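You operate a simulated robot arm through the tools that you are given. There is no shell and no other tool. Be economical: measure what you need, move in short steps, check, and stop when the job is done.

You run a simulated robot arm. Do the job below in one go: nothing can be reset, and whatever is moved stays where it is left.

JOB
Take the red line apart and lay its four hoses in spare grooves.
Fine: pull the red-label slide back and leave it back.

Only the result counts: the job must be done as asked and must still hold three seconds after the hand-in. Knocking over, shifting, dropping, spilling or breaking anything else fails it.

ROBOT AND FRAMES
A 6-joint arm with a two-finger gripper, on a carriage that runs on a rail from [-8, 1624] to [3, -516] (x, y) and turns from -3.316 to 2.496 rad about z. Base frame: it is fixed where the carriage stands at the start and does not move with it; the origin is on the floor, on the carriage's upright axis, x ahead of it, y to its left, z up; the surface under the hand at the start is at about z = 802. Readings come in mm, rad, newtons and seconds.
Its first joint turns from -2.007 to 2.007 rad. Places, roughly: back spare groove [800, 200, 800]; front spare groove [700, 200, 800]; middle spare groove [800, 200, 800]; red-label slide [1000, -100, 800]; yellow-label slide [900, -200, 800]. Payload 3.43 kg.
The tool frame sits at the grasp point between the pads (the TCP): z along the fingers, y along the line on which they close. The tips reach 30 mm beyond it. The gripper opens to 104 mm. The gripper's body begins 57 mm behind the TCP.
Orientation is that of the tool frame in the base frame, as a unit quaternion [w, x, y, z]. With the fingers straight down and closing along the base's y, the tool's x points along the base's -x, its y along +y and its z along -z.

CONTROLS
- The arm moves only by the tool step_arm. Its argument "moves" is a list that holds one entry, the list of rows, each a list of 7 numbers: the turn, a rotation vector about the base's x, y, z in units of 60 degrees (1.0 is 60 degrees), then the shift along the base's x, y, z in units of 300 mm (1.0 is 300 mm), then the gripper command, from -1 (fully open) to 1 (shut), values between in proportion. In form: [[[ax, ay, az, dx, dy, dz, gripper], ...]]. A call has 1 to 20 rows; each row is the pose to reach, as a shift and turn from the pose commanded when the call began. A call with a number of a shift or a turn outside -1 to 1 is refused whole. A row lasts 0.2 s, in which the tool goes at most 50 mm and 0.15 rad; a call with a longer step from one row to the next is refused whole, and so is a gripper value outside its range. Where a pose cannot be reached the arm comes as near as it can. A force on the tool above 50 N (or 10 N above the force at the start of the call, whichever is more), or a blocked arm, ends the call early, and 0.2 s more pass. Each finger travels about 72 mm/s and halts on what it meets, pressing with about 41 N; the grip force reading is that of the motor and also rises with nothing between the fingers. The clock runs only during rows and for 0.2 s after the last one: add rows that repeat a pose to give the fingers time. The reply holds the time, the measured pose of the TCP, the force on the tool along the base axes, the opening and the grip force, in the units named above and with some noise, with the torque about the TCP (base axes, N m) and any sound that the robot's microphone picked up.
- Cameras (640 x 400 px; columns grow to the right, rows downward): "scene" is now at [21.8, 198.6, 1654.9]; the picture's right is [0.04, -1.00, 0.00], its down [-0.69, -0.02, -0.72] and it looks along [0.72, 0.03, -0.69] (base axes); focal length 287 px, centre (320, 200). "wrist" rides on the gripper at [67, 18, -90] in the tool frame; the picture's right is [-0.25, 0.97, 0.00], its down [-0.73, -0.19, -0.66] and it looks along [-0.64, -0.17, 0.75] (tool axes); focal length 218 px, centre (320, 200). There is no depth. A picture from a camera that has moved, and an enlarged one, comes with that camera's place and axes in the base frame and with its lens.
- grab_frame(camera): a new picture of that camera. It takes no simulated time.
- lift_body(by): slides the trunk up (or, below 0, down) by that many mm; the arm and the scene camera ride with it, the base frame stays. It gives what a move gives, with no picture.
- steer(legs): drives the robot by 1 to 6 legs, each [ahead, left, turn to the left] in mm, mm and rad, along the robot's own axes; the way and the turn of a leg run together, so that a leg with both is an arc; at most 1500 mm and 3.142 rad a leg. The arm and the cameras ride along, it lands a little off, and it stops where it bumps. It keeps to its track: a leg is cut to what the track allows. It gives what a move gives.
- pan_tilt(pan, tilt): turns the head with the scene camera to pan (to the left, within 2.705 rad either way) and tilt (down, from -0.506 to 1.204), counted from straight ahead of the robot. It gives what a move gives.
- inspect(camera, box): a new picture of the part [left, top, right, bottom] of that camera's present view, enlarged. It takes no simulated time.
- close_job(): hands the job in; it is judged then, once.

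Work in short steps. Places have to be worked out from the pictures, the camera data and where the tool is seen: move nearer, look again, correct. Check each grasp and each placing, and mend what went wrong. You have 120 turns and 90 pictures in all, those below and enlarged ones among them. Open the gripper and draw the arm clear of the work before you hand the job in, unless the task says otherwise; then end with one line.

The tools are called after "Emit:" by a JSON object that holds its "api" and its "payload". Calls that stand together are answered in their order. step_arm: Moves the arm, as the interface text tells. Its arguments: {"type":"object","properties":{"moves":{"type":"array"}},"required":["moves"]} The other tools are called the same way: lift_body (by) slides the trunk up or down; steer (legs) drives the base; pan_tilt (pan, tilt) turns the head that bears the scene camera; grab_frame (camera) takes a picture; inspect (camera, box) takes an enlarged picture of a part of a camera's view; close_job () hands the job in.

At the start:

```text
time: 0.0
position: [683.6, 281.1, 1092.2]
tcp_rot: [0.0, 0.0, 1.0, 0.0]
force: [-0.5, -0.7, -0.4]
moment: [0.01, -0.02, -0.04]
finger_gap: 104.0
finger_force: 0.1
trunk travel left (down, up): [-725.0, 265.0]
robot x, y, heading: [2.3, 2.5, 0.002]
head pan, tilt: [0.037, 0.764]
```

scene: 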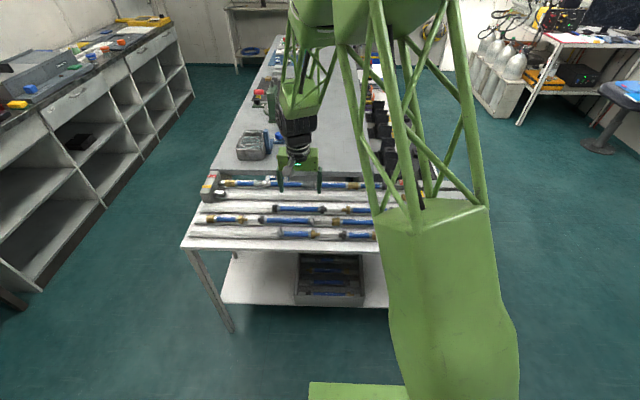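
wrist: 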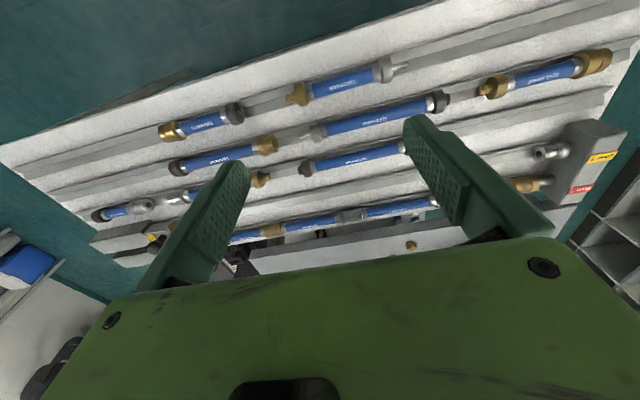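

The arm blocks part of the scene view, so I start with enlarged views of the bench to see the lines and slides.

Emit:
{"api": "inspect", "payload": {"camera": "scene", "box": [180, 160, 340, 260]}}

Emit:
{"api": "inspect", "payload": {"camera": "scene", "box": [310, 160, 470, 260]}}

Emit:
{"api": "inspect", "payload": {"camera": "wrist", "box": [0, 50, 320, 250]}}

Emit:
{"api": "inspect", "payload": {"camera": "wrist", "box": [320, 20, 640, 220]}}

```text
4.00 times, centred on (260, 210) of scene
camera zoom: at [21.8, 198.6, 1654.9], right [0.04, -1.0, 0.0], down [-0.69, -0.02, -0.72], along [0.72, 0.03, -0.69], focal length 1150 px, centre (560, 160)
```

zoom: 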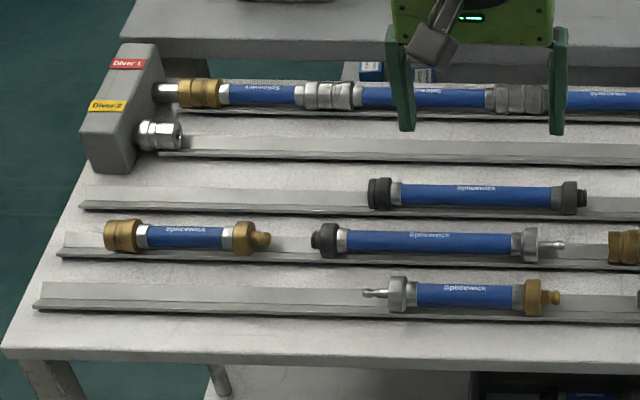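

```text
4.00 times, centred on (390, 210) of scene
camera zoom: at [21.8, 198.6, 1654.9], right [0.04, -1.0, 0.0], down [-0.69, -0.02, -0.72], along [0.72, 0.03, -0.69], focal length 1150 px, centre (40, 160)
```

zoom: 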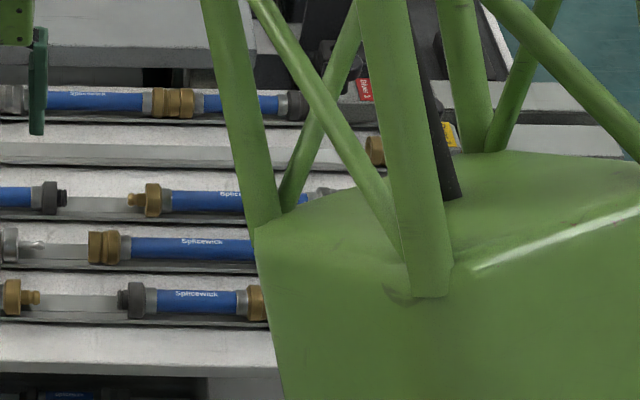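

```text
2.00 times, centred on (160, 150) of wrist
camera zoom: at [615.6, 298.0, 1180.7], right [0.25, 0.97, 0.0], down [0.73, -0.19, 0.66], along [0.64, -0.17, -0.75], focal length 436 px, centre (640, 300)
```

zoom: 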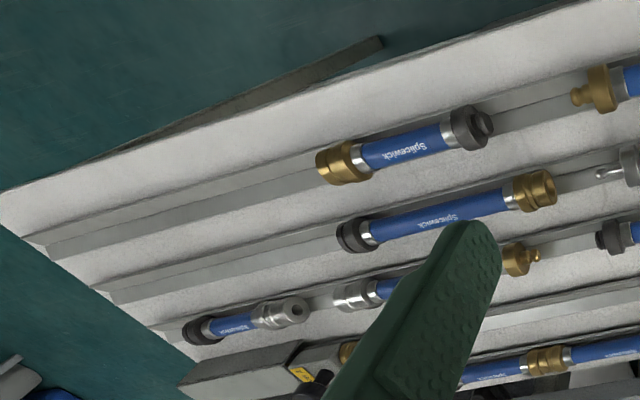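

```text
2.00 times, centred on (480, 120) of wrist
camera zoom: at [615.6, 298.0, 1180.7], right [0.25, 0.97, 0.0], down [0.73, -0.19, 0.66], along [0.64, -0.17, -0.75], focal length 436 px, centre (0, 360)
```

zoom: 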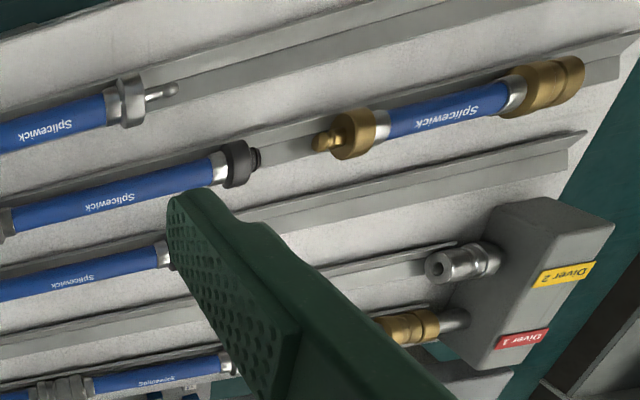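

I'll drive right along the rail so the arm leaves the camera's view of the bench's right end.

Emit:
{"api": "steer", "payload": {"legs": [[0, -450, 0]]}}

Emit:
{"api": "pan_tilt", "payload": {"pan": 0.3, "tilt": 0.8}}

Emit:
{"api": "grab_frame", "payload": {"camera": "scene"}}

```text
time: 2.8
position: [682.7, -159.4, 1091.2]
tcp_rot: [0.0, -0.003, 1.0, 0.0]
force: [0.1, 0.1, 0.2]
moment: [0.04, -0.02, -0.02]
finger_gap: 104.1
finger_force: 0.0
trunk travel left (down, up): [-725.0, 265.0]
robot x, y, heading: [3.7, -443.2, 0.008]
head pan, tilt: [0.037, 0.764]
```

```text
time: 3.6
position: [684.1, -159.1, 1090.7]
tcp_rot: [0.0, -0.003, 1.0, 0.0]
force: [0.4, -0.5, 0.3]
moment: [0.03, -0.01, -0.01]
finger_gap: 104.1
finger_force: 0.1
trunk travel left (down, up): [-725.0, 265.0]
robot x, y, heading: [3.1, -440.5, 0.009]
head pan, tilt: [0.3, 0.799]
```

```text
83 pictures are left
camera scene: at [17.4, -225.8, 1652.1], right [0.3, -0.95, 0.0], down [-0.68, -0.22, -0.7], along [0.66, 0.21, -0.72], focal length 287 px, centre (320, 200)
```

scene: 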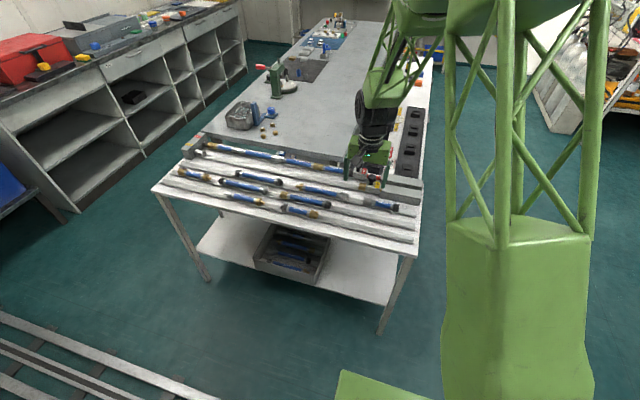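

The arm is off the grooves now; I zoom in on the bench's left and right halves.

Emit:
{"api": "inspect", "payload": {"camera": "scene", "box": [150, 125, 310, 225]}}

Emit:
{"api": "inspect", "payload": {"camera": "scene", "box": [270, 140, 430, 240]}}

Emit:
{"api": "grab_frame", "payload": {"camera": "wrist"}}

```text
4.00 times, centred on (230, 175) of scene
camera zoom: at [17.4, -225.8, 1652.1], right [0.3, -0.95, 0.0], down [-0.68, -0.22, -0.7], along [0.66, 0.21, -0.72], focal length 1150 px, centre (680, 300)
```

zoom: 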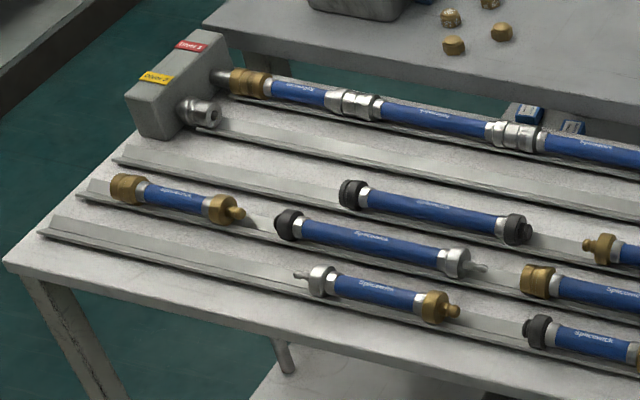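

```text
4.00 times, centred on (350, 190) of scene
camera zoom: at [17.4, -225.8, 1652.1], right [0.3, -0.95, 0.0], down [-0.68, -0.22, -0.7], along [0.66, 0.21, -0.72], focal length 1150 px, centre (200, 240)
```

zoom: 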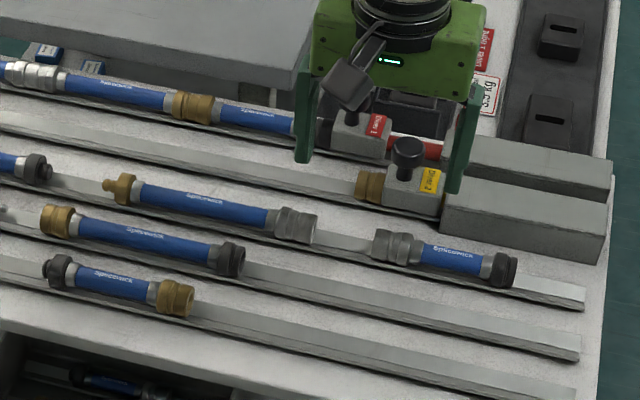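

```text
80 pictures are left
camera wrist: at [615.7, -143.3, 1180.7], right [0.25, 0.97, 0.0], down [0.73, -0.19, 0.66], along [0.64, -0.16, -0.75], focal length 218 px, centre (320, 200)
```

wrist: 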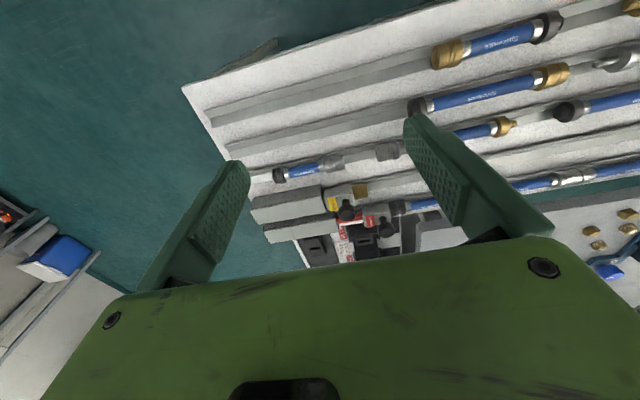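

Geometry estimates: the red line lies at x≈972 with hoses from y≈655 to −50, and spare grooves lie at x≈830, 760 and 695. I look closely at the slides next.

Emit:
{"api": "inspect", "payload": {"camera": "wrist", "box": [240, 150, 440, 275]}}

Emit:
{"api": "inspect", "payload": {"camera": "scene", "box": [335, 150, 415, 200]}}

```text
3.20 times, centred on (340, 212) of wrist
camera zoom: at [615.7, -143.3, 1180.7], right [0.25, 0.97, 0.0], down [0.73, -0.19, 0.66], along [0.64, -0.16, -0.75], focal length 698 px, centre (256, 160)
```

zoom: 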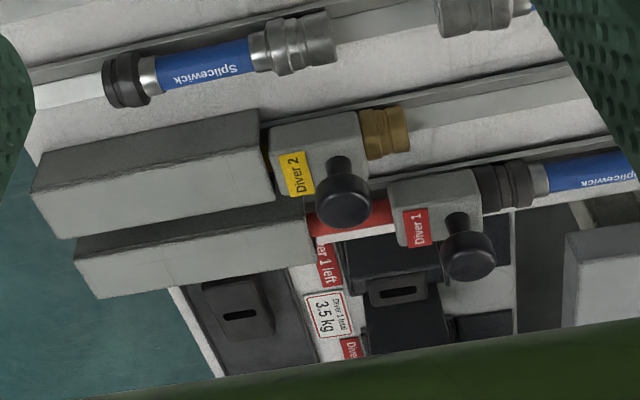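

```text
8.00 times, centred on (375, 175) of scene
camera zoom: at [17.4, -225.8, 1652.1], right [0.3, -0.95, 0.0], down [-0.68, -0.22, -0.7], along [0.66, 0.21, -0.72], focal length 2299 px, centre (-120, 400)
```

zoom: 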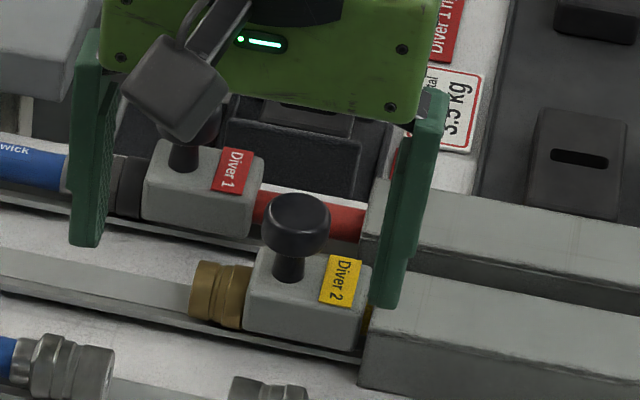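

The slide knobs triangulate to (904, −162, 891) for yellow, already back, and (974, −93, ~891) for red, about 69 mm forward. I drive level with the red knob.

Emit:
{"api": "steer", "payload": {"legs": [[0, 310, 0]]}}

```text
time: 5.8
position: [679.9, 156.4, 1092.2]
tcp_rot: [0.0, -0.007, 1.0, 0.0]
force: [-1.2, -0.9, -0.3]
moment: [0.01, -0.02, -0.02]
finger_gap: 104.0
finger_force: 0.0
trunk travel left (down, up): [-725.0, 265.0]
robot x, y, heading: [1.3, -133.0, 0.009]
head pan, tilt: [0.3, 0.799]
```

I move above the red knob at z≈1000 and look down at it.

Emit:
{"api": "step_arm", "payload": {"moves": [[[0, 0, 0, 0.1, -0.08, -0.03, -1], [0, 0, 0, 0.2, -0.166, -0.06, -1], [0, 0, 0, 0.3, -0.25, -0.09, -1], [0, 0, 0, 0.4, -0.33, -0.12, -1], [0, 0, 0, 0.5, -0.415, -0.15, -1], [0, 0, 0, 0.6, -0.5, -0.18, -1], [0, 0, 0, 0.7, -0.58, -0.21, -1], [0, 0, 0, 0.8, -0.66, -0.24, -1], [0, 0, 0, 0.9, -0.75, -0.27, -1], [0, 0, 0, 0.98, -0.83, -0.307, -1], [0, 0, 0, 0.98, -0.83, -0.307, -1]]]}}

Emit:
{"api": "grab_frame", "payload": {"camera": "wrist"}}

Emit:
{"api": "pan_tilt", "payload": {"pan": -0.2, "tilt": 0.7}}

Emit:
{"api": "grab_frame", "payload": {"camera": "scene"}}

```text
time: 8.2
position: [975.3, -91.9, 998.7]
tcp_rot: [0.0, -0.006, 1.0, 0.0]
force: [0.4, -1.1, -0.2]
moment: [-0.02, 0.02, -0.02]
finger_gap: 103.9
finger_force: 0.0
trunk travel left (down, up): [-725.0, 265.0]
robot x, y, heading: [3.0, -134.8, 0.014]
head pan, tilt: [0.3, 0.799]
```

```text
77 pictures are left
camera wrist: at [906.8, -77.1, 1087.5], right [0.24, 0.97, 0.0], down [0.73, -0.18, 0.66], along [0.64, -0.16, -0.75], focal length 218 px, centre (320, 200)
```

wrist: 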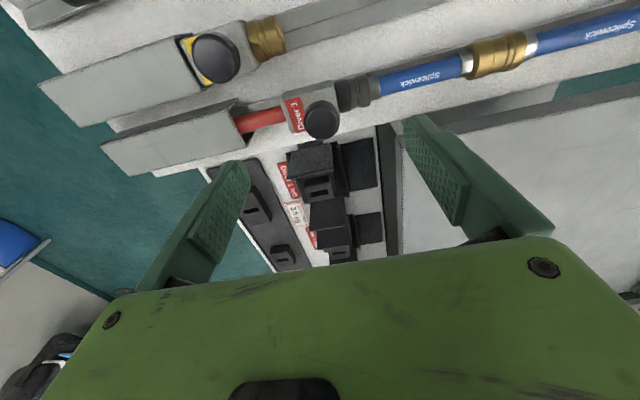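

```text
time: 9.1
position: [973.9, -91.8, 998.5]
tcp_rot: [0.0, -0.006, 1.0, 0.0]
force: [0.1, 0.3, -0.3]
moment: [0.01, 0.04, -0.01]
finger_gap: 104.0
finger_force: 0.1
trunk travel left (down, up): [-725.0, 265.0]
robot x, y, heading: [0.7, -133.7, 0.009]
head pan, tilt: [-0.201, 0.7]
```

```text
76 pictures are left
camera scene: at [21.4, 45.8, 1660.3], right [-0.19, -0.98, 0.0], down [-0.63, 0.12, -0.76], along [0.75, -0.14, -0.64], focal length 287 px, centre (320, 200)
```

scene: 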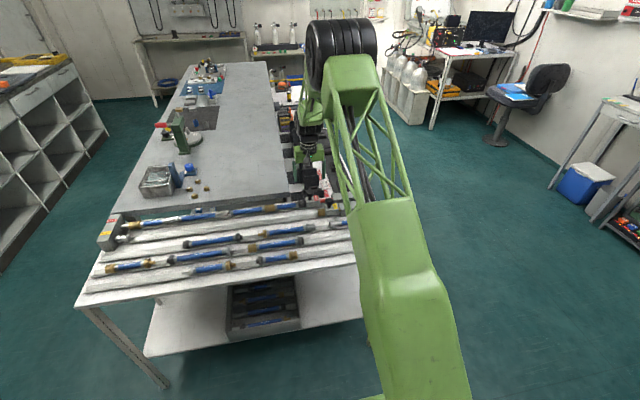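

The knob is confirmed at about (977, −93). I descend to z≈893 with the fingers either side in y, then close.

Emit:
{"api": "step_arm", "payload": {"moves": [[[0, 0, 0, 0.005, 0, -0.12, -1], [0, 0, 0, 0.007, -0.004, -0.24, -1], [0, 0, 0, 0.01, -0.005, -0.352, -1], [0, 0, 0, 0.01, -0.005, -0.352, -1], [0, 0, 0, 0.01, -0.005, -0.352, 1], [0, 0, 0, 0.01, -0.005, -0.352, 1], [0, 0, 0, 0.01, -0.005, -0.352, 1], [0, 0, 0, 0.01, -0.005, -0.352, 1]]]}}

```text
time: 10.9
position: [976.6, -94.2, 895.0]
tcp_rot: [0.0, -0.006, 1.0, 0.0]
force: [0.3, -9.3, -4.9]
moment: [-0.24, -0.14, -0.13]
finger_gap: 33.2
finger_force: 45.0
trunk travel left (down, up): [-725.0, 265.0]
robot x, y, heading: [2.0, -132.9, 0.013]
head pan, tilt: [-0.201, 0.7]
```

The knob is gripped at 33 mm. I pull it back toward −y in small steps.

Emit:
{"api": "step_arm", "payload": {"moves": [[[0, 0, 0, 0, -0.03, 0, 1], [0, 0, 0, 0, -0.06, 0, 1], [0, 0, 0, 0, -0.1, 0, 1], [0, 0, 0, 0, -0.14, 0, 1], [0, 0, 0, 0, -0.18, 0, 1], [0, 0, 0, 0, -0.215, 0, 1], [0, 0, 0, 0, -0.225, 0, 1], [0, 0, 0, 0, -0.23, 0, 1]]]}}

```text
time: 12.5
position: [977.6, -149.7, 895.6]
tcp_rot: [0.001, -0.011, 1.0, 0.001]
force: [-4.2, 5.8, 5.6]
moment: [0.54, 0.49, 0.31]
finger_gap: 33.1
finger_force: 45.0
trunk travel left (down, up): [-725.0, 265.0]
robot x, y, heading: [0.1, -130.5, 0.022]
head pan, tilt: [-0.201, 0.7]
stopped in row 7: the force on the tool passed its limit at 53 N (the readings are from after the stop); the commanded pose is now the measured one
```

It stopped after 55 mm, probably at the end stop. I check the slide visually.

Emit:
{"api": "inspect", "payload": {"camera": "wrist", "box": [80, 0, 480, 250]}}

Emit:
{"api": "inspect", "payload": {"camera": "scene", "box": [210, 160, 370, 260]}}

```text
1.60 times, centred on (280, 125) of wrist
camera zoom: at [908.9, -133.9, 983.9], right [0.23, 0.97, 0.0], down [0.73, -0.18, 0.66], along [0.64, -0.15, -0.75], focal length 349 px, centre (384, 320)
```

zoom: 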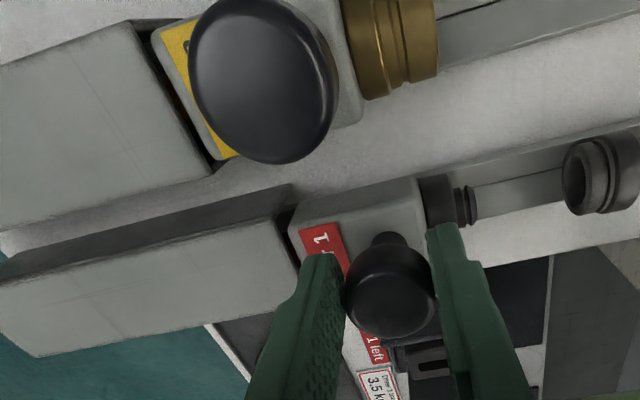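

```text
4.00 times, centred on (290, 210) of scene
camera zoom: at [19.7, 47.4, 1660.1], right [-0.18, -0.98, 0.0], down [-0.63, 0.12, -0.77], along [0.75, -0.14, -0.64], focal length 1150 px, centre (440, 160)
```

zoom: 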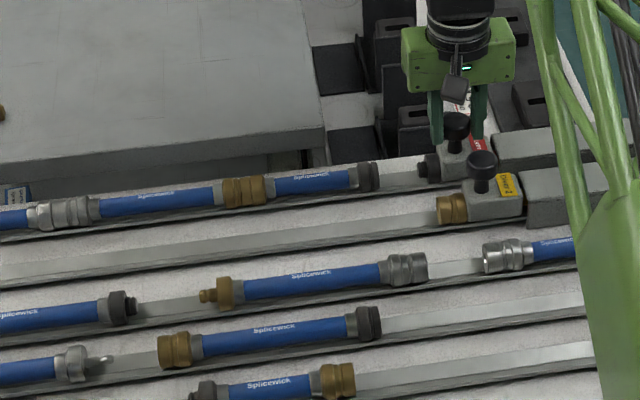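

The slide is fully back against its guide. I release the knob, rise, and begin turning the tool 90° so the fingers will close across the hoses.

Emit:
{"api": "step_arm", "payload": {"moves": [[[0, 0, 0, 0, 0, 0, -0.2], [0, 0, 0, 0, 0, 0, -0.2], [0, 0, 0, 0, 0, 0, -0.2], [0, 0, 0, 0, 0, 0.1, -0.2], [0, 0, 0, 0, 0, 0.25, -0.2], [0, 0, 0.14, 0, 0.1, 0.35, -0.2], [0, 0, 0.28, 0, 0.2, 0.35, -0.2], [0, 0, 0.42, 0, 0.3, 0.35, -0.2], [0, 0, 0.56, 0, 0.4, 0.35, -0.2], [0, 0, 0.7, 0, 0.53, 0.35, -0.2], [0, 0, 0.84, 0, 0.53, 0.35, -0.2], [0, 0, 0.98, 0, 0.53, 0.35, -0.2]]]}}

Emit:
{"api": "step_arm", "payload": {"moves": [[[0, 0, 0.14, 0, 0, 0, -0.2], [0, 0, 0.28, 0, 0, 0, -0.2], [0, 0, 0.42, 0, 0, 0, -0.2], [0, 0, 0.53, 0, 0, 0, -0.2], [0, 0, 0.53, 0, 0, 0, -0.2]]]}}

Emit:
{"api": "grab_frame", "payload": {"camera": "wrist"}}

Emit:
{"api": "inspect", "payload": {"camera": "scene", "box": [210, 160, 370, 260]}}

```text
time: 15.1
position: [976.4, 8.4, 999.7]
tcp_rot: [-0.001, -0.501, 0.866, 0.001]
force: [-0.4, -0.5, 0.2]
moment: [-0.01, 0.02, 0.04]
finger_gap: 62.3
finger_force: 0.2
trunk travel left (down, up): [-725.0, 265.0]
robot x, y, heading: [-0.3, -132.3, 0.02]
head pan, tilt: [-0.201, 0.7]
```

```text
time: 16.3
position: [977.2, 8.0, 998.4]
tcp_rot: [0.0, 0.719, -0.695, -0.002]
force: [0.2, 0.4, 0.7]
moment: [-0.03, -0.03, -0.02]
finger_gap: 62.5
finger_force: 0.0
trunk travel left (down, up): [-725.0, 265.0]
robot x, y, heading: [1.7, -132.5, 0.023]
head pan, tilt: [-0.201, 0.7]
```

```text
73 pictures are left
camera wrist: at [961.3, -60.2, 1088.3], right [-0.98, 0.22, 0.0], down [0.17, 0.73, 0.66], along [0.14, 0.64, -0.75], focal length 218 px, centre (320, 200)
```

wrist: 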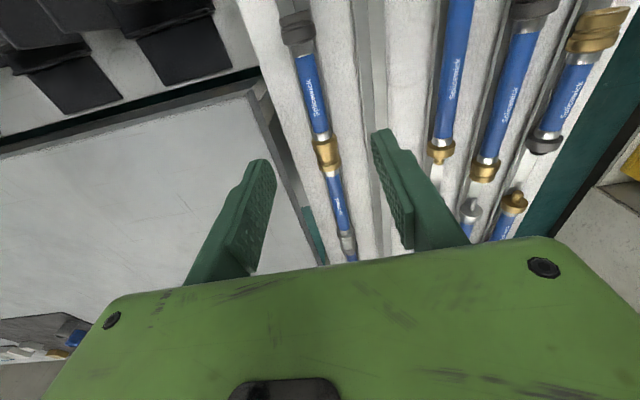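

```text
4.00 times, centred on (290, 210) of scene
camera zoom: at [20.4, 46.6, 1660.3], right [-0.18, -0.98, 0.0], down [-0.63, 0.12, -0.76], along [0.75, -0.14, -0.64], focal length 1150 px, centre (440, 160)
```

zoom: 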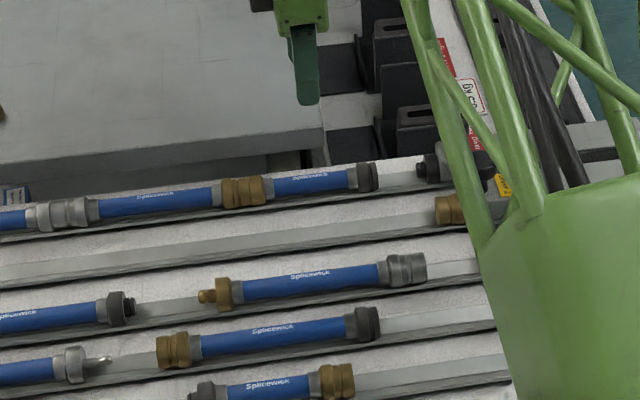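

I zoom in on the hose and rail profile before descending.

Emit:
{"api": "inspect", "payload": {"camera": "wrist", "box": [260, 0, 420, 100]}}

Emit:
{"api": "inspect", "payload": {"camera": "scene", "box": [255, 185, 335, 235]}}

```text
4.00 times, centred on (340, 50) of wrist
camera zoom: at [961.3, -60.2, 1088.3], right [-0.98, 0.22, 0.0], down [0.17, 0.73, 0.66], along [0.14, 0.64, -0.75], focal length 873 px, centre (240, 800)
```

zoom: 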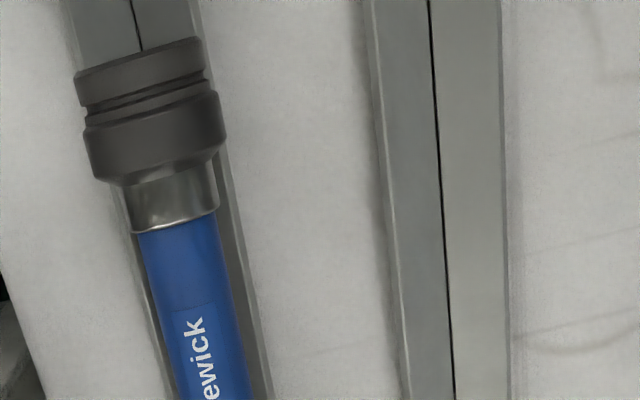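

```text
8.00 times, centred on (295, 210) of scene
camera zoom: at [20.4, 46.6, 1660.3], right [-0.18, -0.98, 0.0], down [-0.63, 0.12, -0.76], along [0.75, -0.14, -0.64], focal length 2299 px, centre (520, 120)
```

zoom: 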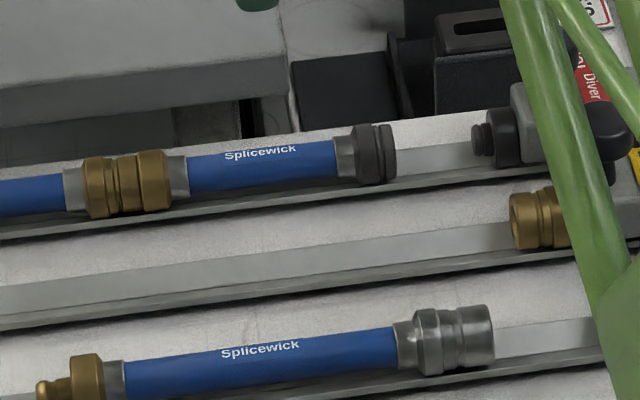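

The V-rail is ~40 mm wide and the couplers sit in it, leaving the blue hose body raised. I drive to y≈0 for better reach before descending.

Emit:
{"api": "steer", "payload": {"legs": [[0, 135, 0]]}}

```text
time: 17.6
position: [975.9, 141.4, 999.5]
tcp_rot: [0.0, 0.717, -0.698, -0.001]
force: [0.1, 0.9, 0.0]
moment: [0.02, 0.0, 0.0]
finger_gap: 62.6
finger_force: 0.2
trunk travel left (down, up): [-725.0, 265.0]
robot x, y, heading: [-0.1, 1.6, 0.013]
head pan, tilt: [-0.201, 0.7]
```

I move over H4's blue body at (986, 12), lower to z≈880, and look.

Emit:
{"api": "step_arm", "payload": {"moves": [[[0, 0, -0.01, 0.01, -0.15, 0, -0.2], [0, 0, -0.02, 0.02, -0.3, 0, -0.2], [0, 0, -0.027, 0.033, -0.43, -0.05, -0.2], [0, 0, -0.027, 0.033, -0.43, -0.2, -0.2], [0, 0, -0.027, 0.033, -0.43, -0.35, -0.2], [0, 0, -0.027, 0.033, -0.43, -0.4, -0.2], [0, 0, -0.027, 0.033, -0.43, -0.4, -0.2]]]}}

Emit:
{"api": "grab_frame", "payload": {"camera": "wrist"}}

Emit:
{"api": "inspect", "payload": {"camera": "scene", "box": [260, 140, 420, 240]}}

```text
time: 19.2
position: [987.0, 11.9, 879.2]
tcp_rot: [0.0, 0.708, -0.707, -0.001]
force: [-0.3, -0.5, 0.2]
moment: [0.03, -0.03, 0.02]
finger_gap: 62.4
finger_force: 0.1
trunk travel left (down, up): [-725.0, 265.0]
robot x, y, heading: [1.0, 2.5, 0.014]
head pan, tilt: [-0.201, 0.7]
```

```text
69 pictures are left
camera wrist: at [968.4, -56.6, 967.6], right [-0.97, 0.25, 0.0], down [0.19, 0.73, 0.66], along [0.17, 0.64, -0.75], focal length 218 px, centre (320, 200)
```

wrist: 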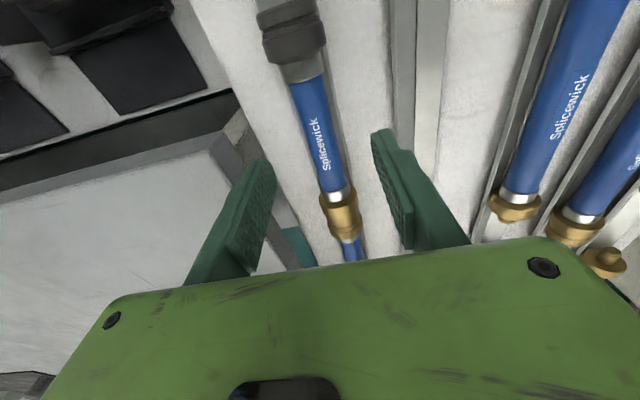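

```text
4.00 times, centred on (340, 190) of scene
camera zoom: at [20.1, 181.1, 1660.4], right [-0.18, -0.98, 0.0], down [-0.63, 0.12, -0.77], along [0.75, -0.14, -0.64], focal length 1150 px, centre (240, 240)
```

zoom: 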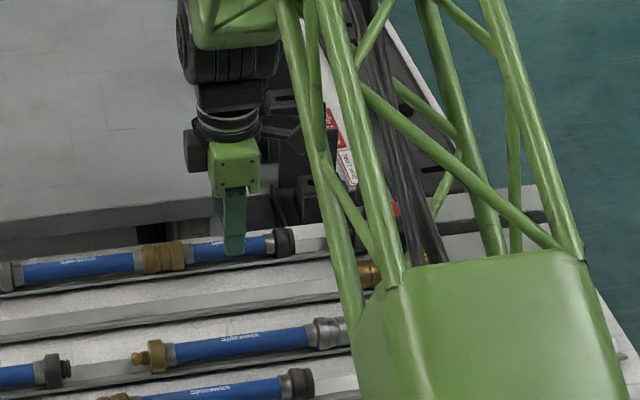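

x≈987 is right. I descend to z≈850 and close, and the gap reading will tell if I hold the blue body (~27 mm).

Emit:
{"api": "step_arm", "payload": {"moves": [[[0, 0, 0, 0, -0.01, -0.05, -0.2], [0, 0, 0, 0, -0.01, -0.097, -0.2], [0, 0, 0, 0, -0.01, -0.097, -0.2], [0, 0, 0, 0, -0.01, -0.097, 1], [0, 0, 0, 0, -0.01, -0.097, 1], [0, 0, 0, 0, -0.01, -0.097, 1], [0, 0, 0, 0, -0.01, -0.097, 1]]]}}

Emit:
{"api": "inspect", "payload": {"camera": "wrist", "box": [200, 20, 480, 270]}}

```text
time: 20.8
position: [986.0, 9.5, 850.0]
tcp_rot: [0.0, -0.707, 0.707, 0.001]
force: [-7.8, 0.2, 0.3]
moment: [-0.01, 0.26, 0.12]
finger_gap: 19.7
finger_force: 41.5
trunk travel left (down, up): [-725.0, 265.0]
robot x, y, heading: [-1.5, 4.1, 0.016]
head pan, tilt: [-0.201, 0.7]
```

```text
1.60 times, centred on (340, 145) of wrist
camera zoom: at [968.2, -59.6, 939.1], right [-0.97, 0.25, 0.0], down [0.19, 0.73, 0.66], along [0.16, 0.64, -0.75], focal length 349 px, centre (288, 288)
```

zoom: 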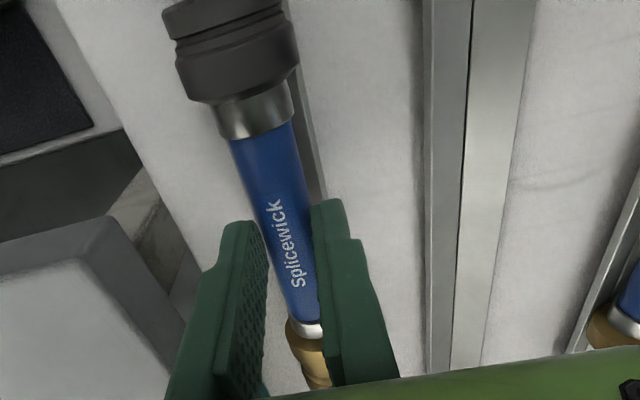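

A gap of 19.7 mm is less than the hose diameter, so the tips are above the axis. I reopen, go 10 mm deeper and close again.

Emit:
{"api": "step_arm", "payload": {"moves": [[[0, 0, 0, 0, 0, 0, 0.1], [0, 0, 0, 0, 0, 0, 0.1], [0, 0, 0, 0, 0, -0.02, 0.1], [0, 0, 0, 0, 0, -0.036, 0.1], [0, 0, 0, 0, 0, -0.036, 0.1], [0, 0, 0, 0, 0, -0.036, 1], [0, 0, 0, 0, 0, -0.036, 1], [0, 0, 0, 0, 0, -0.036, 1]]]}}

```text
time: 22.6
position: [985.1, 9.1, 841.0]
tcp_rot: [0.001, 0.707, -0.707, -0.002]
force: [-1.9, 0.8, -0.3]
moment: [0.02, 0.02, 0.13]
finger_gap: 20.2
finger_force: 41.2
trunk travel left (down, up): [-725.0, 265.0]
robot x, y, heading: [-1.1, 1.0, 0.015]
head pan, tilt: [-0.201, 0.7]
```

The gap is again ~20 mm, so that is the hose diameter and the grip is sound. I pull H4 toward −y.

Emit:
{"api": "step_arm", "payload": {"moves": [[[0, 0, 0, 0, -0.015, 0, 1], [0, 0, 0, 0, -0.03, 0, 1], [0, 0, 0, 0, -0.045, 0, 1], [0, 0, 0, 0, -0.06, 0, 1], [0, 0, 0, 0, -0.075, 0, 1], [0, 0, 0, 0, -0.09, 0, 1], [0, 0, 0, 0, -0.09, 0, 1]]]}}

Emit:
{"api": "grab_frame", "payload": {"camera": "wrist"}}

Emit:
{"api": "inspect", "payload": {"camera": "scene", "box": [180, 140, 340, 240]}}

```text
time: 24.2
position: [986.2, -18.2, 840.0]
tcp_rot: [0.0, 0.707, -0.707, -0.001]
force: [-1.9, 3.7, 2.6]
moment: [0.05, -0.02, 0.08]
finger_gap: 20.5
finger_force: 41.0
trunk travel left (down, up): [-725.0, 265.0]
robot x, y, heading: [-5.8, -0.3, 0.017]
head pan, tilt: [-0.201, 0.7]
```

```text
66 pictures are left
camera wrist: at [968.7, -86.4, 928.7], right [-0.97, 0.25, 0.0], down [0.19, 0.73, 0.66], along [0.17, 0.64, -0.75], focal length 218 px, centre (320, 200)
```

wrist: 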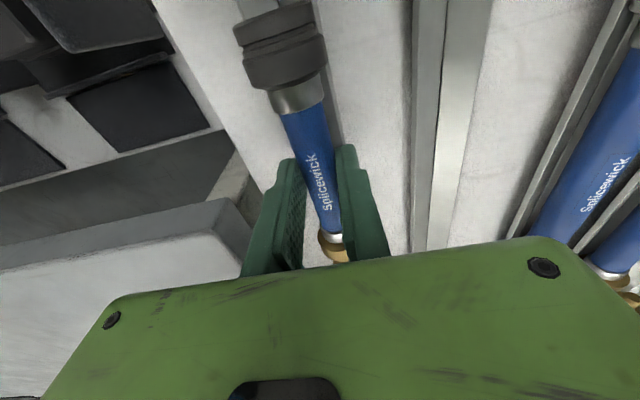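

```text
4.00 times, centred on (260, 190) of scene
camera zoom: at [19.9, 181.2, 1660.3], right [-0.18, -0.98, 0.0], down [-0.63, 0.12, -0.77], along [0.75, -0.14, -0.64], focal length 1150 px, centre (560, 240)
```

zoom: 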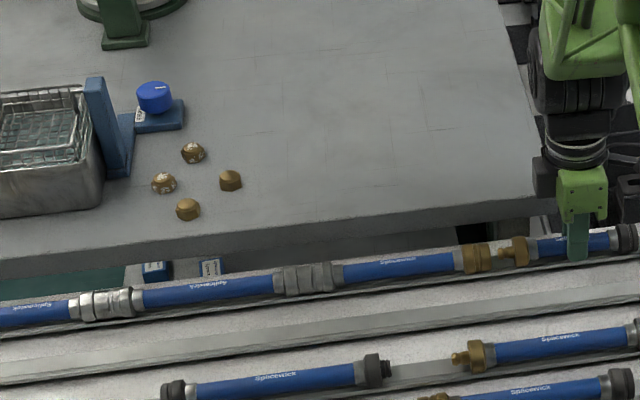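

H4 came free cleanly and the other red joints are still together. I lift it and carry it over the middle groove's free right end, around (768, −190).

Emit:
{"api": "step_arm", "payload": {"moves": [[[0, 0, 0, 0, 0, 0.05, 1], [0, 0, 0, 0, 0, 0.15, 1], [0, 0, 0, 0, 0, 0.3, 1], [0, 0, 0, 0, 0, 0.45, 1], [0, 0, 0, -0.06, -0.05, 0.5, 1], [0, 0, 0, -0.18, -0.14, 0.5, 1], [0, 0, 0, -0.3, -0.23, 0.5, 1], [0, 0, 0, -0.42, -0.32, 0.5, 1], [0, 0, 0, -0.54, -0.42, 0.5, 1], [0, 0, 0, -0.65, -0.51, 0.5, 1], [0, 0, 0, -0.727, -0.573, 0.5, 1], [0, 0, 0, -0.727, -0.573, 0.5, 1]]]}}

Emit:
{"api": "grab_frame", "payload": {"camera": "wrist"}}

Emit:
{"api": "grab_frame", "payload": {"camera": "scene"}}

```text
time: 26.8
position: [767.4, -193.5, 988.5]
tcp_rot: [0.0, 0.707, -0.707, -0.002]
force: [0.1, -0.7, -2.8]
moment: [0.01, 0.04, -0.05]
finger_gap: 20.1
finger_force: 41.2
trunk travel left (down, up): [-725.0, 265.0]
robot x, y, heading: [0.7, -0.5, 0.015]
head pan, tilt: [-0.201, 0.7]
```

```text
64 pictures are left
camera wrist: at [748.9, -261.2, 1077.8], right [-0.97, 0.25, 0.0], down [0.19, 0.73, 0.66], along [0.16, 0.64, -0.75], focal length 218 px, centre (320, 200)
```

wrist: 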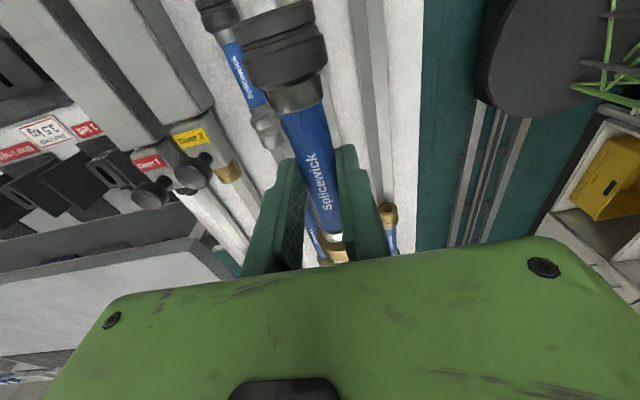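

```text
63 pictures are left
camera scene: at [20.0, 180.9, 1660.4], right [-0.18, -0.98, 0.0], down [-0.63, 0.12, -0.77], along [0.75, -0.14, -0.64], focal length 287 px, centre (320, 200)
```

scene: 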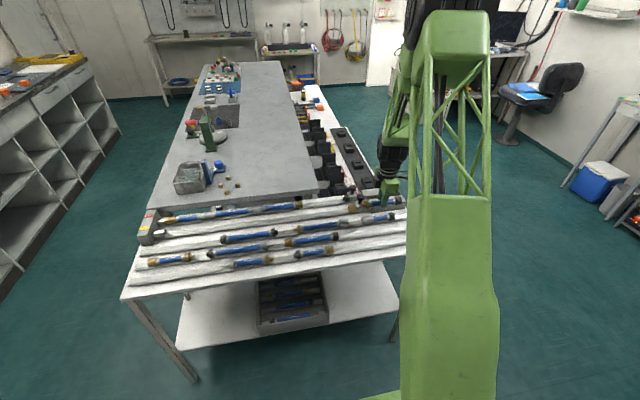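

I zoom the wrist view to measure the groove lines near the held hose.

Emit:
{"api": "inspect", "payload": {"camera": "wrist", "box": [230, 0, 430, 125]}}

Emit:
{"api": "inspect", "payload": {"camera": "scene", "box": [260, 175, 420, 275]}}

```text
3.20 times, centred on (330, 62) of wrist
camera zoom: at [748.9, -261.2, 1077.8], right [-0.97, 0.25, 0.0], down [0.19, 0.73, 0.66], along [0.16, 0.64, -0.75], focal length 698 px, centre (288, 640)
```

zoom: 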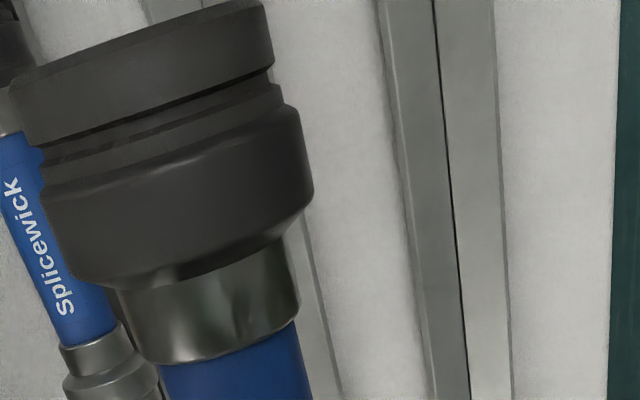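

```text
4.00 times, centred on (340, 225) of scene
camera zoom: at [20.0, 180.9, 1660.4], right [-0.18, -0.98, 0.0], down [-0.63, 0.12, -0.77], along [0.75, -0.14, -0.64], focal length 1150 px, centre (240, 100)
```

zoom: 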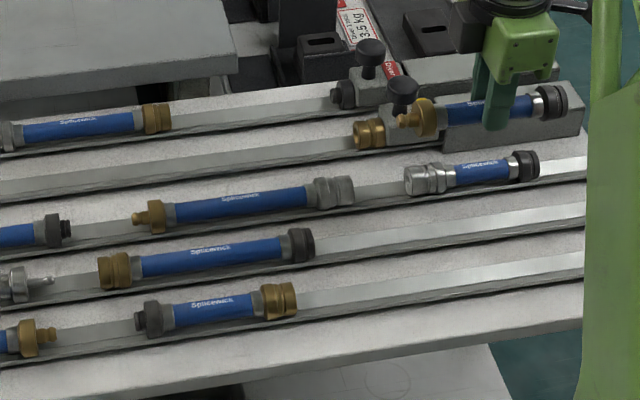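

Groove centres come out evenly spaced at x≈986, 915, 845, 774 and 704. I lower H4 into the middle groove at x=774, slowing near the rail.

Emit:
{"api": "step_arm", "payload": {"moves": [[[0, 0, 0, 0.023, 0, -0.1, 1], [0, 0, 0, 0.023, 0, -0.25, 1], [0, 0, 0, 0.023, 0, -0.4, 1], [0, 0, 0, 0.023, 0, -0.44, 1], [0, 0, 0, 0.023, 0, -0.465, 1], [0, 0, 0, 0.023, 0, -0.48, 1], [0, 0, 0, 0.023, 0, -0.488, 1], [0, 0, 0, 0.023, 0, -0.488, 1]]]}}

Emit:
{"api": "grab_frame", "payload": {"camera": "wrist"}}

```text
time: 28.6
position: [775.5, -188.8, 843.7]
tcp_rot: [0.0, 0.708, -0.707, -0.001]
force: [-0.1, 0.3, -2.9]
moment: [-0.03, 0.05, -0.03]
finger_gap: 20.3
finger_force: 40.9
trunk travel left (down, up): [-725.0, 265.0]
robot x, y, heading: [-0.8, 2.7, 0.015]
head pan, tilt: [-0.201, 0.7]
```

```text
60 pictures are left
camera wrist: at [757.5, -258.0, 931.7], right [-0.97, 0.25, 0.0], down [0.19, 0.73, 0.66], along [0.16, 0.64, -0.75], focal length 218 px, centre (320, 200)
```

wrist: 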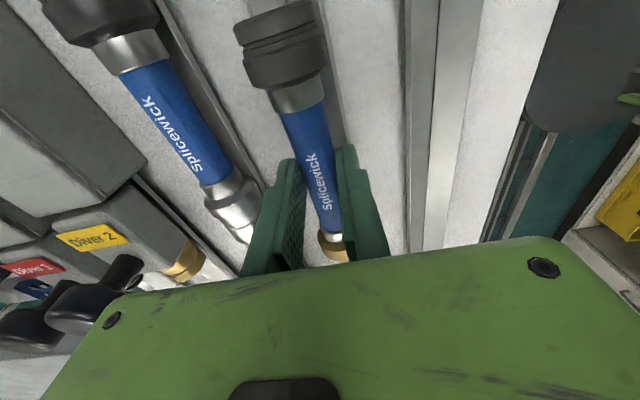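

The picture matches the seated view at pickup, but the reading still carries the hose's weight. I lower a few mm more until it rests.

Emit:
{"api": "step_arm", "payload": {"moves": [[[0, 0, 0, 0, 0, -0.008, 1], [0, 0, 0, 0, 0, -0.015, 1], [0, 0, 0, 0, 0, -0.015, 1]]]}}

```text
time: 29.4
position: [774.3, -190.3, 841.4]
tcp_rot: [0.001, -0.707, 0.707, 0.0]
force: [-2.3, 1.6, 38.4]
moment: [-0.2, -0.28, 0.0]
finger_gap: 20.6
finger_force: 40.9
trunk travel left (down, up): [-725.0, 265.0]
robot x, y, heading: [-1.9, 5.1, 0.017]
head pan, tilt: [-0.201, 0.7]
```

It is seated (contact force up). I open and rise, then check.

Emit:
{"api": "step_arm", "payload": {"moves": [[[0, 0, 0, 0, 0, 0.004, 1], [0, 0, 0, 0, 0, 0.004, 0.1], [0, 0, 0, 0, 0, 0.004, 0.1], [0, 0, 0, 0, 0, 0.004, 0.1], [0, 0, 0, 0, 0, 0.1, 0], [0, 0, 0, 0, 0, 0.25, 0], [0, 0, 0, 0, 0, 0.4, 0], [0, 0, 0, 0, 0, 0.53, 0]]]}}

Emit:
{"api": "grab_frame", "payload": {"camera": "wrist"}}

Emit:
{"api": "inspect", "payload": {"camera": "scene", "box": [260, 175, 420, 275]}}

```text
time: 31.2
position: [773.0, -190.0, 997.2]
tcp_rot: [0.0, 0.708, -0.707, -0.002]
force: [0.0, -0.1, -0.1]
moment: [0.01, 0.01, -0.03]
finger_gap: 52.0
finger_force: 0.0
trunk travel left (down, up): [-725.0, 265.0]
robot x, y, heading: [-0.8, 1.9, 0.014]
head pan, tilt: [-0.201, 0.7]
```

```text
59 pictures are left
camera wrist: at [756.0, -259.1, 1086.5], right [-0.97, 0.25, 0.0], down [0.19, 0.73, 0.66], along [0.16, 0.64, -0.75], focal length 218 px, centre (320, 200)
```

wrist: 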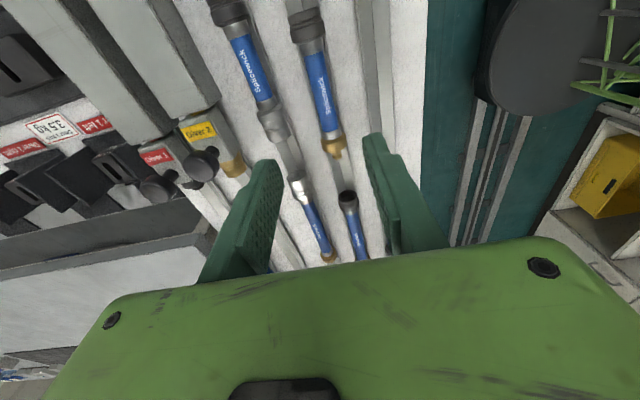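

```text
4.00 times, centred on (340, 225) of scene
camera zoom: at [20.3, 181.1, 1660.3], right [-0.18, -0.98, 0.0], down [-0.63, 0.12, -0.77], along [0.75, -0.14, -0.64], focal length 1150 px, centre (240, 100)
```

zoom: 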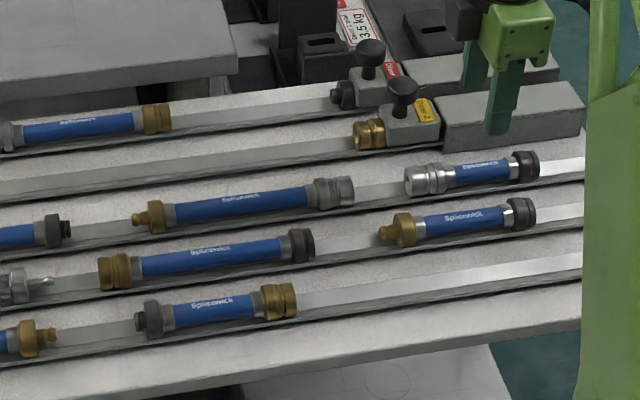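

H4 is well seated in the middle groove. Next is H3, blue body centre about (986, 180), so I drive left to bring it within reach.

Emit:
{"api": "steer", "payload": {"legs": [[0, 140, 0]]}}

```text
time: 32.6
position: [773.5, -53.7, 997.6]
tcp_rot: [0.0, 0.707, -0.707, -0.002]
force: [0.2, 0.0, 0.2]
moment: [-0.01, 0.02, 0.02]
finger_gap: 51.8
finger_force: 0.1
trunk travel left (down, up): [-725.0, 265.0]
robot x, y, heading: [-0.8, 140.4, 0.018]
head pan, tilt: [-0.201, 0.7]
```

I move over H3 at (986, 180), z≈880, and look.

Emit:
{"api": "step_arm", "payload": {"moves": [[[0, 0, 0, 0.1, 0.11, 0, 0], [0, 0, 0, 0.2, 0.22, 0, 0], [0, 0, 0, 0.3, 0.33, 0, 0], [0, 0, 0, 0.4, 0.44, 0, 0], [0, 0, 0, 0.5, 0.55, 0, 0], [0, 0, 0, 0.6, 0.66, 0, 0], [0, 0, 0, 0.707, 0.78, 0, 0], [0, 0, 0, 0.708, 0.78, -0.15, 0], [0, 0, 0, 0.708, 0.78, -0.3, 0], [0, 0, 0, 0.708, 0.78, -0.39, 0], [0, 0, 0, 0.708, 0.78, -0.39, 0]]]}}

Emit:
{"api": "grab_frame", "payload": {"camera": "wrist"}}

```text
time: 35.0
position: [985.4, 179.6, 881.0]
tcp_rot: [0.001, -0.707, 0.707, 0.001]
force: [-0.2, 0.4, -0.5]
moment: [0.01, 0.01, 0.02]
finger_gap: 51.7
finger_force: 0.0
trunk travel left (down, up): [-725.0, 265.0]
robot x, y, heading: [0.8, 142.0, 0.013]
head pan, tilt: [-0.201, 0.7]
```

```text
57 pictures are left
camera wrist: at [967.8, 113.2, 969.0], right [-0.97, 0.25, 0.0], down [0.19, 0.73, 0.66], along [0.16, 0.64, -0.75], focal length 218 px, centre (320, 200)
```

wrist: 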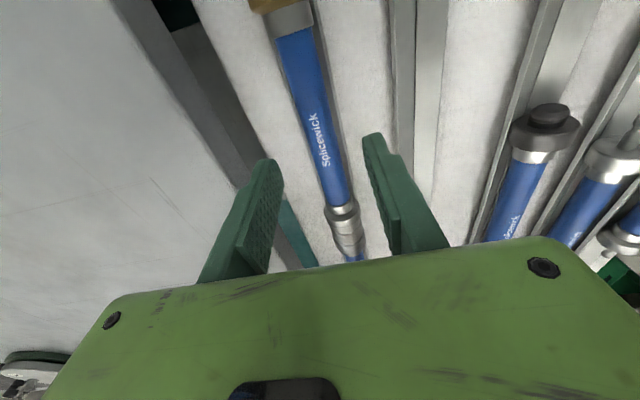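

H3 lies centred between the fingers. I descend to z≈841 and close.

Emit:
{"api": "step_arm", "payload": {"moves": [[[0, 0, 0, 0, 0, -0.06, 0.1], [0, 0, 0, 0, 0, -0.11, 0.1], [0, 0, 0, 0, 0, -0.133, 0.1], [0, 0, 0, 0, 0, -0.133, 0.1], [0, 0, 0, 0, 0, -0.133, 1], [0, 0, 0, 0, 0, -0.133, 1], [0, 0, 0, 0, 0, -0.133, 1]]]}}

Emit:
{"api": "step_arm", "payload": {"moves": [[[0, 0, 0, 0, -0.015, 0, 1], [0, 0, 0, 0, -0.03, 0, 1], [0, 0, 0, 0, -0.045, 0, 1], [0, 0, 0, 0, -0.06, 0, 1], [0, 0, 0, 0, -0.075, 0, 1], [0, 0, 0, 0, -0.09, 0, 1], [0, 0, 0, 0, -0.105, 0, 1], [0, 0, 0, 0, -0.105, 0, 1]]]}}

Emit:
{"api": "inspect", "payload": {"camera": "scene", "box": [160, 150, 320, 250]}}

```text
time: 36.6
position: [984.9, 181.2, 841.1]
tcp_rot: [0.0, 0.707, -0.707, -0.001]
force: [-7.7, -0.5, 0.6]
moment: [0.01, 0.21, 0.17]
finger_gap: 20.2
finger_force: 40.9
trunk travel left (down, up): [-725.0, 265.0]
robot x, y, heading: [-0.4, 139.7, 0.015]
head pan, tilt: [-0.201, 0.7]
```

```text
time: 38.4
position: [985.6, 148.6, 840.7]
tcp_rot: [-0.001, 0.707, -0.707, -0.001]
force: [-3.4, 4.4, 4.5]
moment: [0.05, 0.03, 0.08]
finger_gap: 20.1
finger_force: 41.0
trunk travel left (down, up): [-725.0, 265.0]
robot x, y, heading: [-3.1, 141.5, 0.015]
head pan, tilt: [-0.201, 0.7]
```

```text
4.00 times, centred on (240, 200) of scene
camera zoom: at [19.0, 319.0, 1660.3], right [-0.18, -0.98, 0.0], down [-0.63, 0.12, -0.77], along [0.75, -0.14, -0.64], focal length 1150 px, centre (640, 200)
```

zoom: 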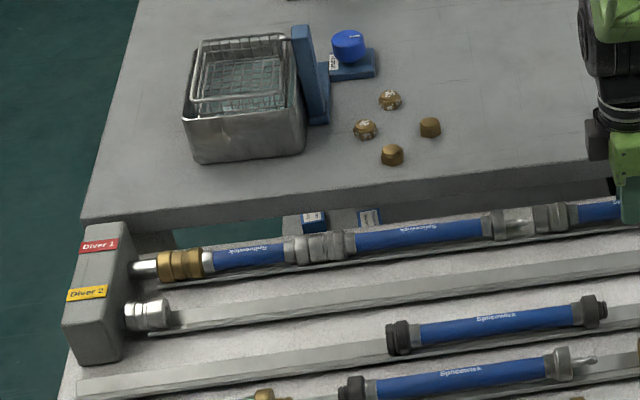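

The joint at H2/H3 has opened but a long nozzle may still be engaged. I zoom in.

Emit:
{"api": "inspect", "payload": {"camera": "scene", "box": [270, 190, 330, 228]}}

Emit:
{"api": "grab_frame", "payload": {"camera": "wrist"}}

```text
10.53 times, centred on (300, 209) of scene
camera zoom: at [19.0, 319.0, 1660.3], right [-0.18, -0.98, 0.0], down [-0.63, 0.12, -0.77], along [0.75, -0.14, -0.64], focal length 3025 px, centre (530, 105)
```

zoom: 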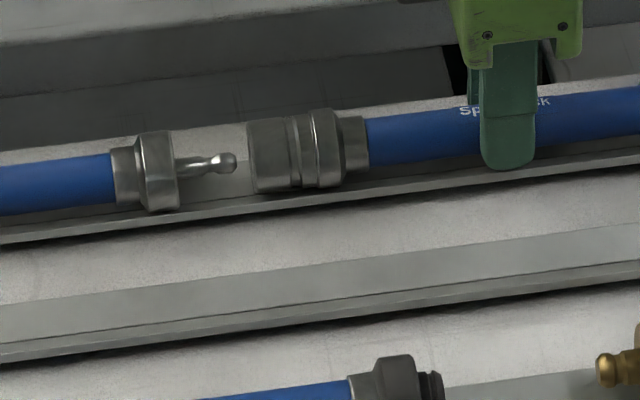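

```text
54 pictures are left
camera wrist: at [967.6, 80.8, 930.0], right [-0.97, 0.25, 0.0], down [0.19, 0.73, 0.66], along [0.17, 0.64, -0.75], focal length 218 px, centre (320, 200)
```

wrist: 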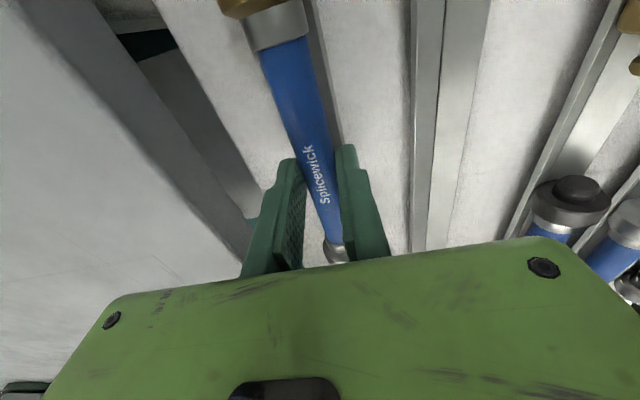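

H3 is fully separated (the nozzle stays on H2). I lift it and carry it to the front groove's right end at (704, −150).

Emit:
{"api": "step_arm", "payload": {"moves": [[[0, 0, 0, 0, 0, 0.05, 1], [0, 0, 0, 0, 0, 0.15, 1], [0, 0, 0, 0, 0, 0.3, 1], [0, 0, 0, 0, 0, 0.43, 1], [0, 0, 0, -0.1, -0.1, 0.46, 1], [0, 0, 0, -0.2, -0.21, 0.46, 1], [0, 0, 0, -0.3, -0.32, 0.46, 1], [0, 0, 0, -0.4, -0.43, 0.46, 1], [0, 0, 0, -0.5, -0.54, 0.46, 1], [0, 0, 0, -0.6, -0.65, 0.46, 1], [0, 0, 0, -0.7, -0.76, 0.46, 1], [0, 0, 0, -0.8, -0.87, 0.46, 1], [0, 0, 0, -0.9, -0.96, 0.46, 1], [0, 0, 0, -0.939, -0.995, 0.46, 1], [0, 0, 0, -0.939, -0.995, 0.35, 1], [0, 0, 0, -0.939, -0.995, 0.2, 1], [0, 0, 0, -0.939, -0.995, 0.2, 1]]]}}

Emit:
{"api": "grab_frame", "payload": {"camera": "wrist"}}

Emit:
{"api": "inspect", "payload": {"camera": "scene", "box": [270, 175, 430, 275]}}

```text
time: 42.0
position: [704.6, -150.3, 902.1]
tcp_rot: [0.0, 0.707, -0.707, -0.002]
force: [0.6, 0.5, -3.4]
moment: [-0.01, 0.03, -0.01]
finger_gap: 20.4
finger_force: 41.0
trunk travel left (down, up): [-725.0, 265.0]
robot x, y, heading: [-2.3, 136.1, 0.015]
head pan, tilt: [-0.201, 0.7]
```

```text
53 pictures are left
camera wrist: at [686.4, -218.8, 990.5], right [-0.97, 0.25, 0.0], down [0.19, 0.73, 0.66], along [0.16, 0.64, -0.75], focal length 218 px, centre (320, 200)
```

wrist: 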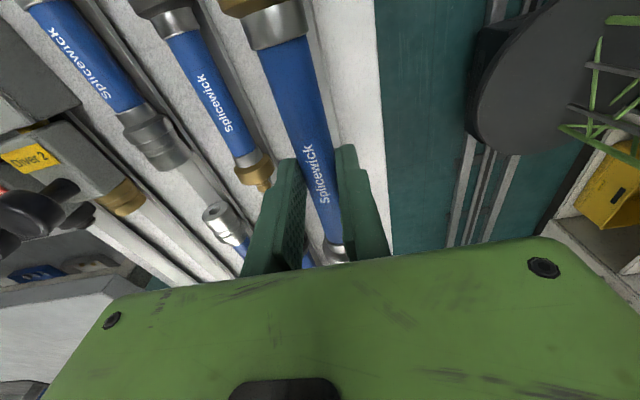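

```text
4.00 times, centred on (350, 225) of scene
camera zoom: at [20.6, 318.6, 1660.4], right [-0.18, -0.98, 0.0], down [-0.63, 0.12, -0.76], along [0.75, -0.14, -0.64], focal length 1150 px, centre (200, 100)
```

zoom: 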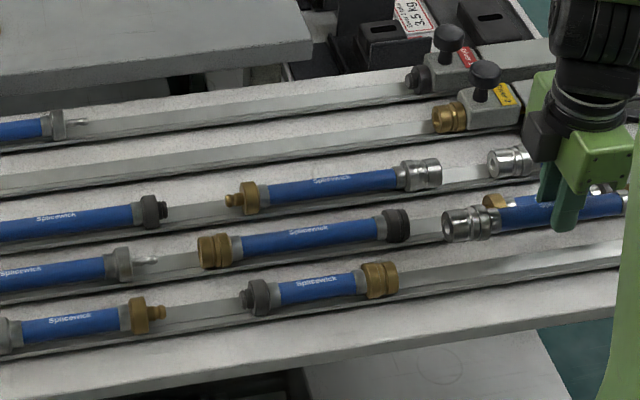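

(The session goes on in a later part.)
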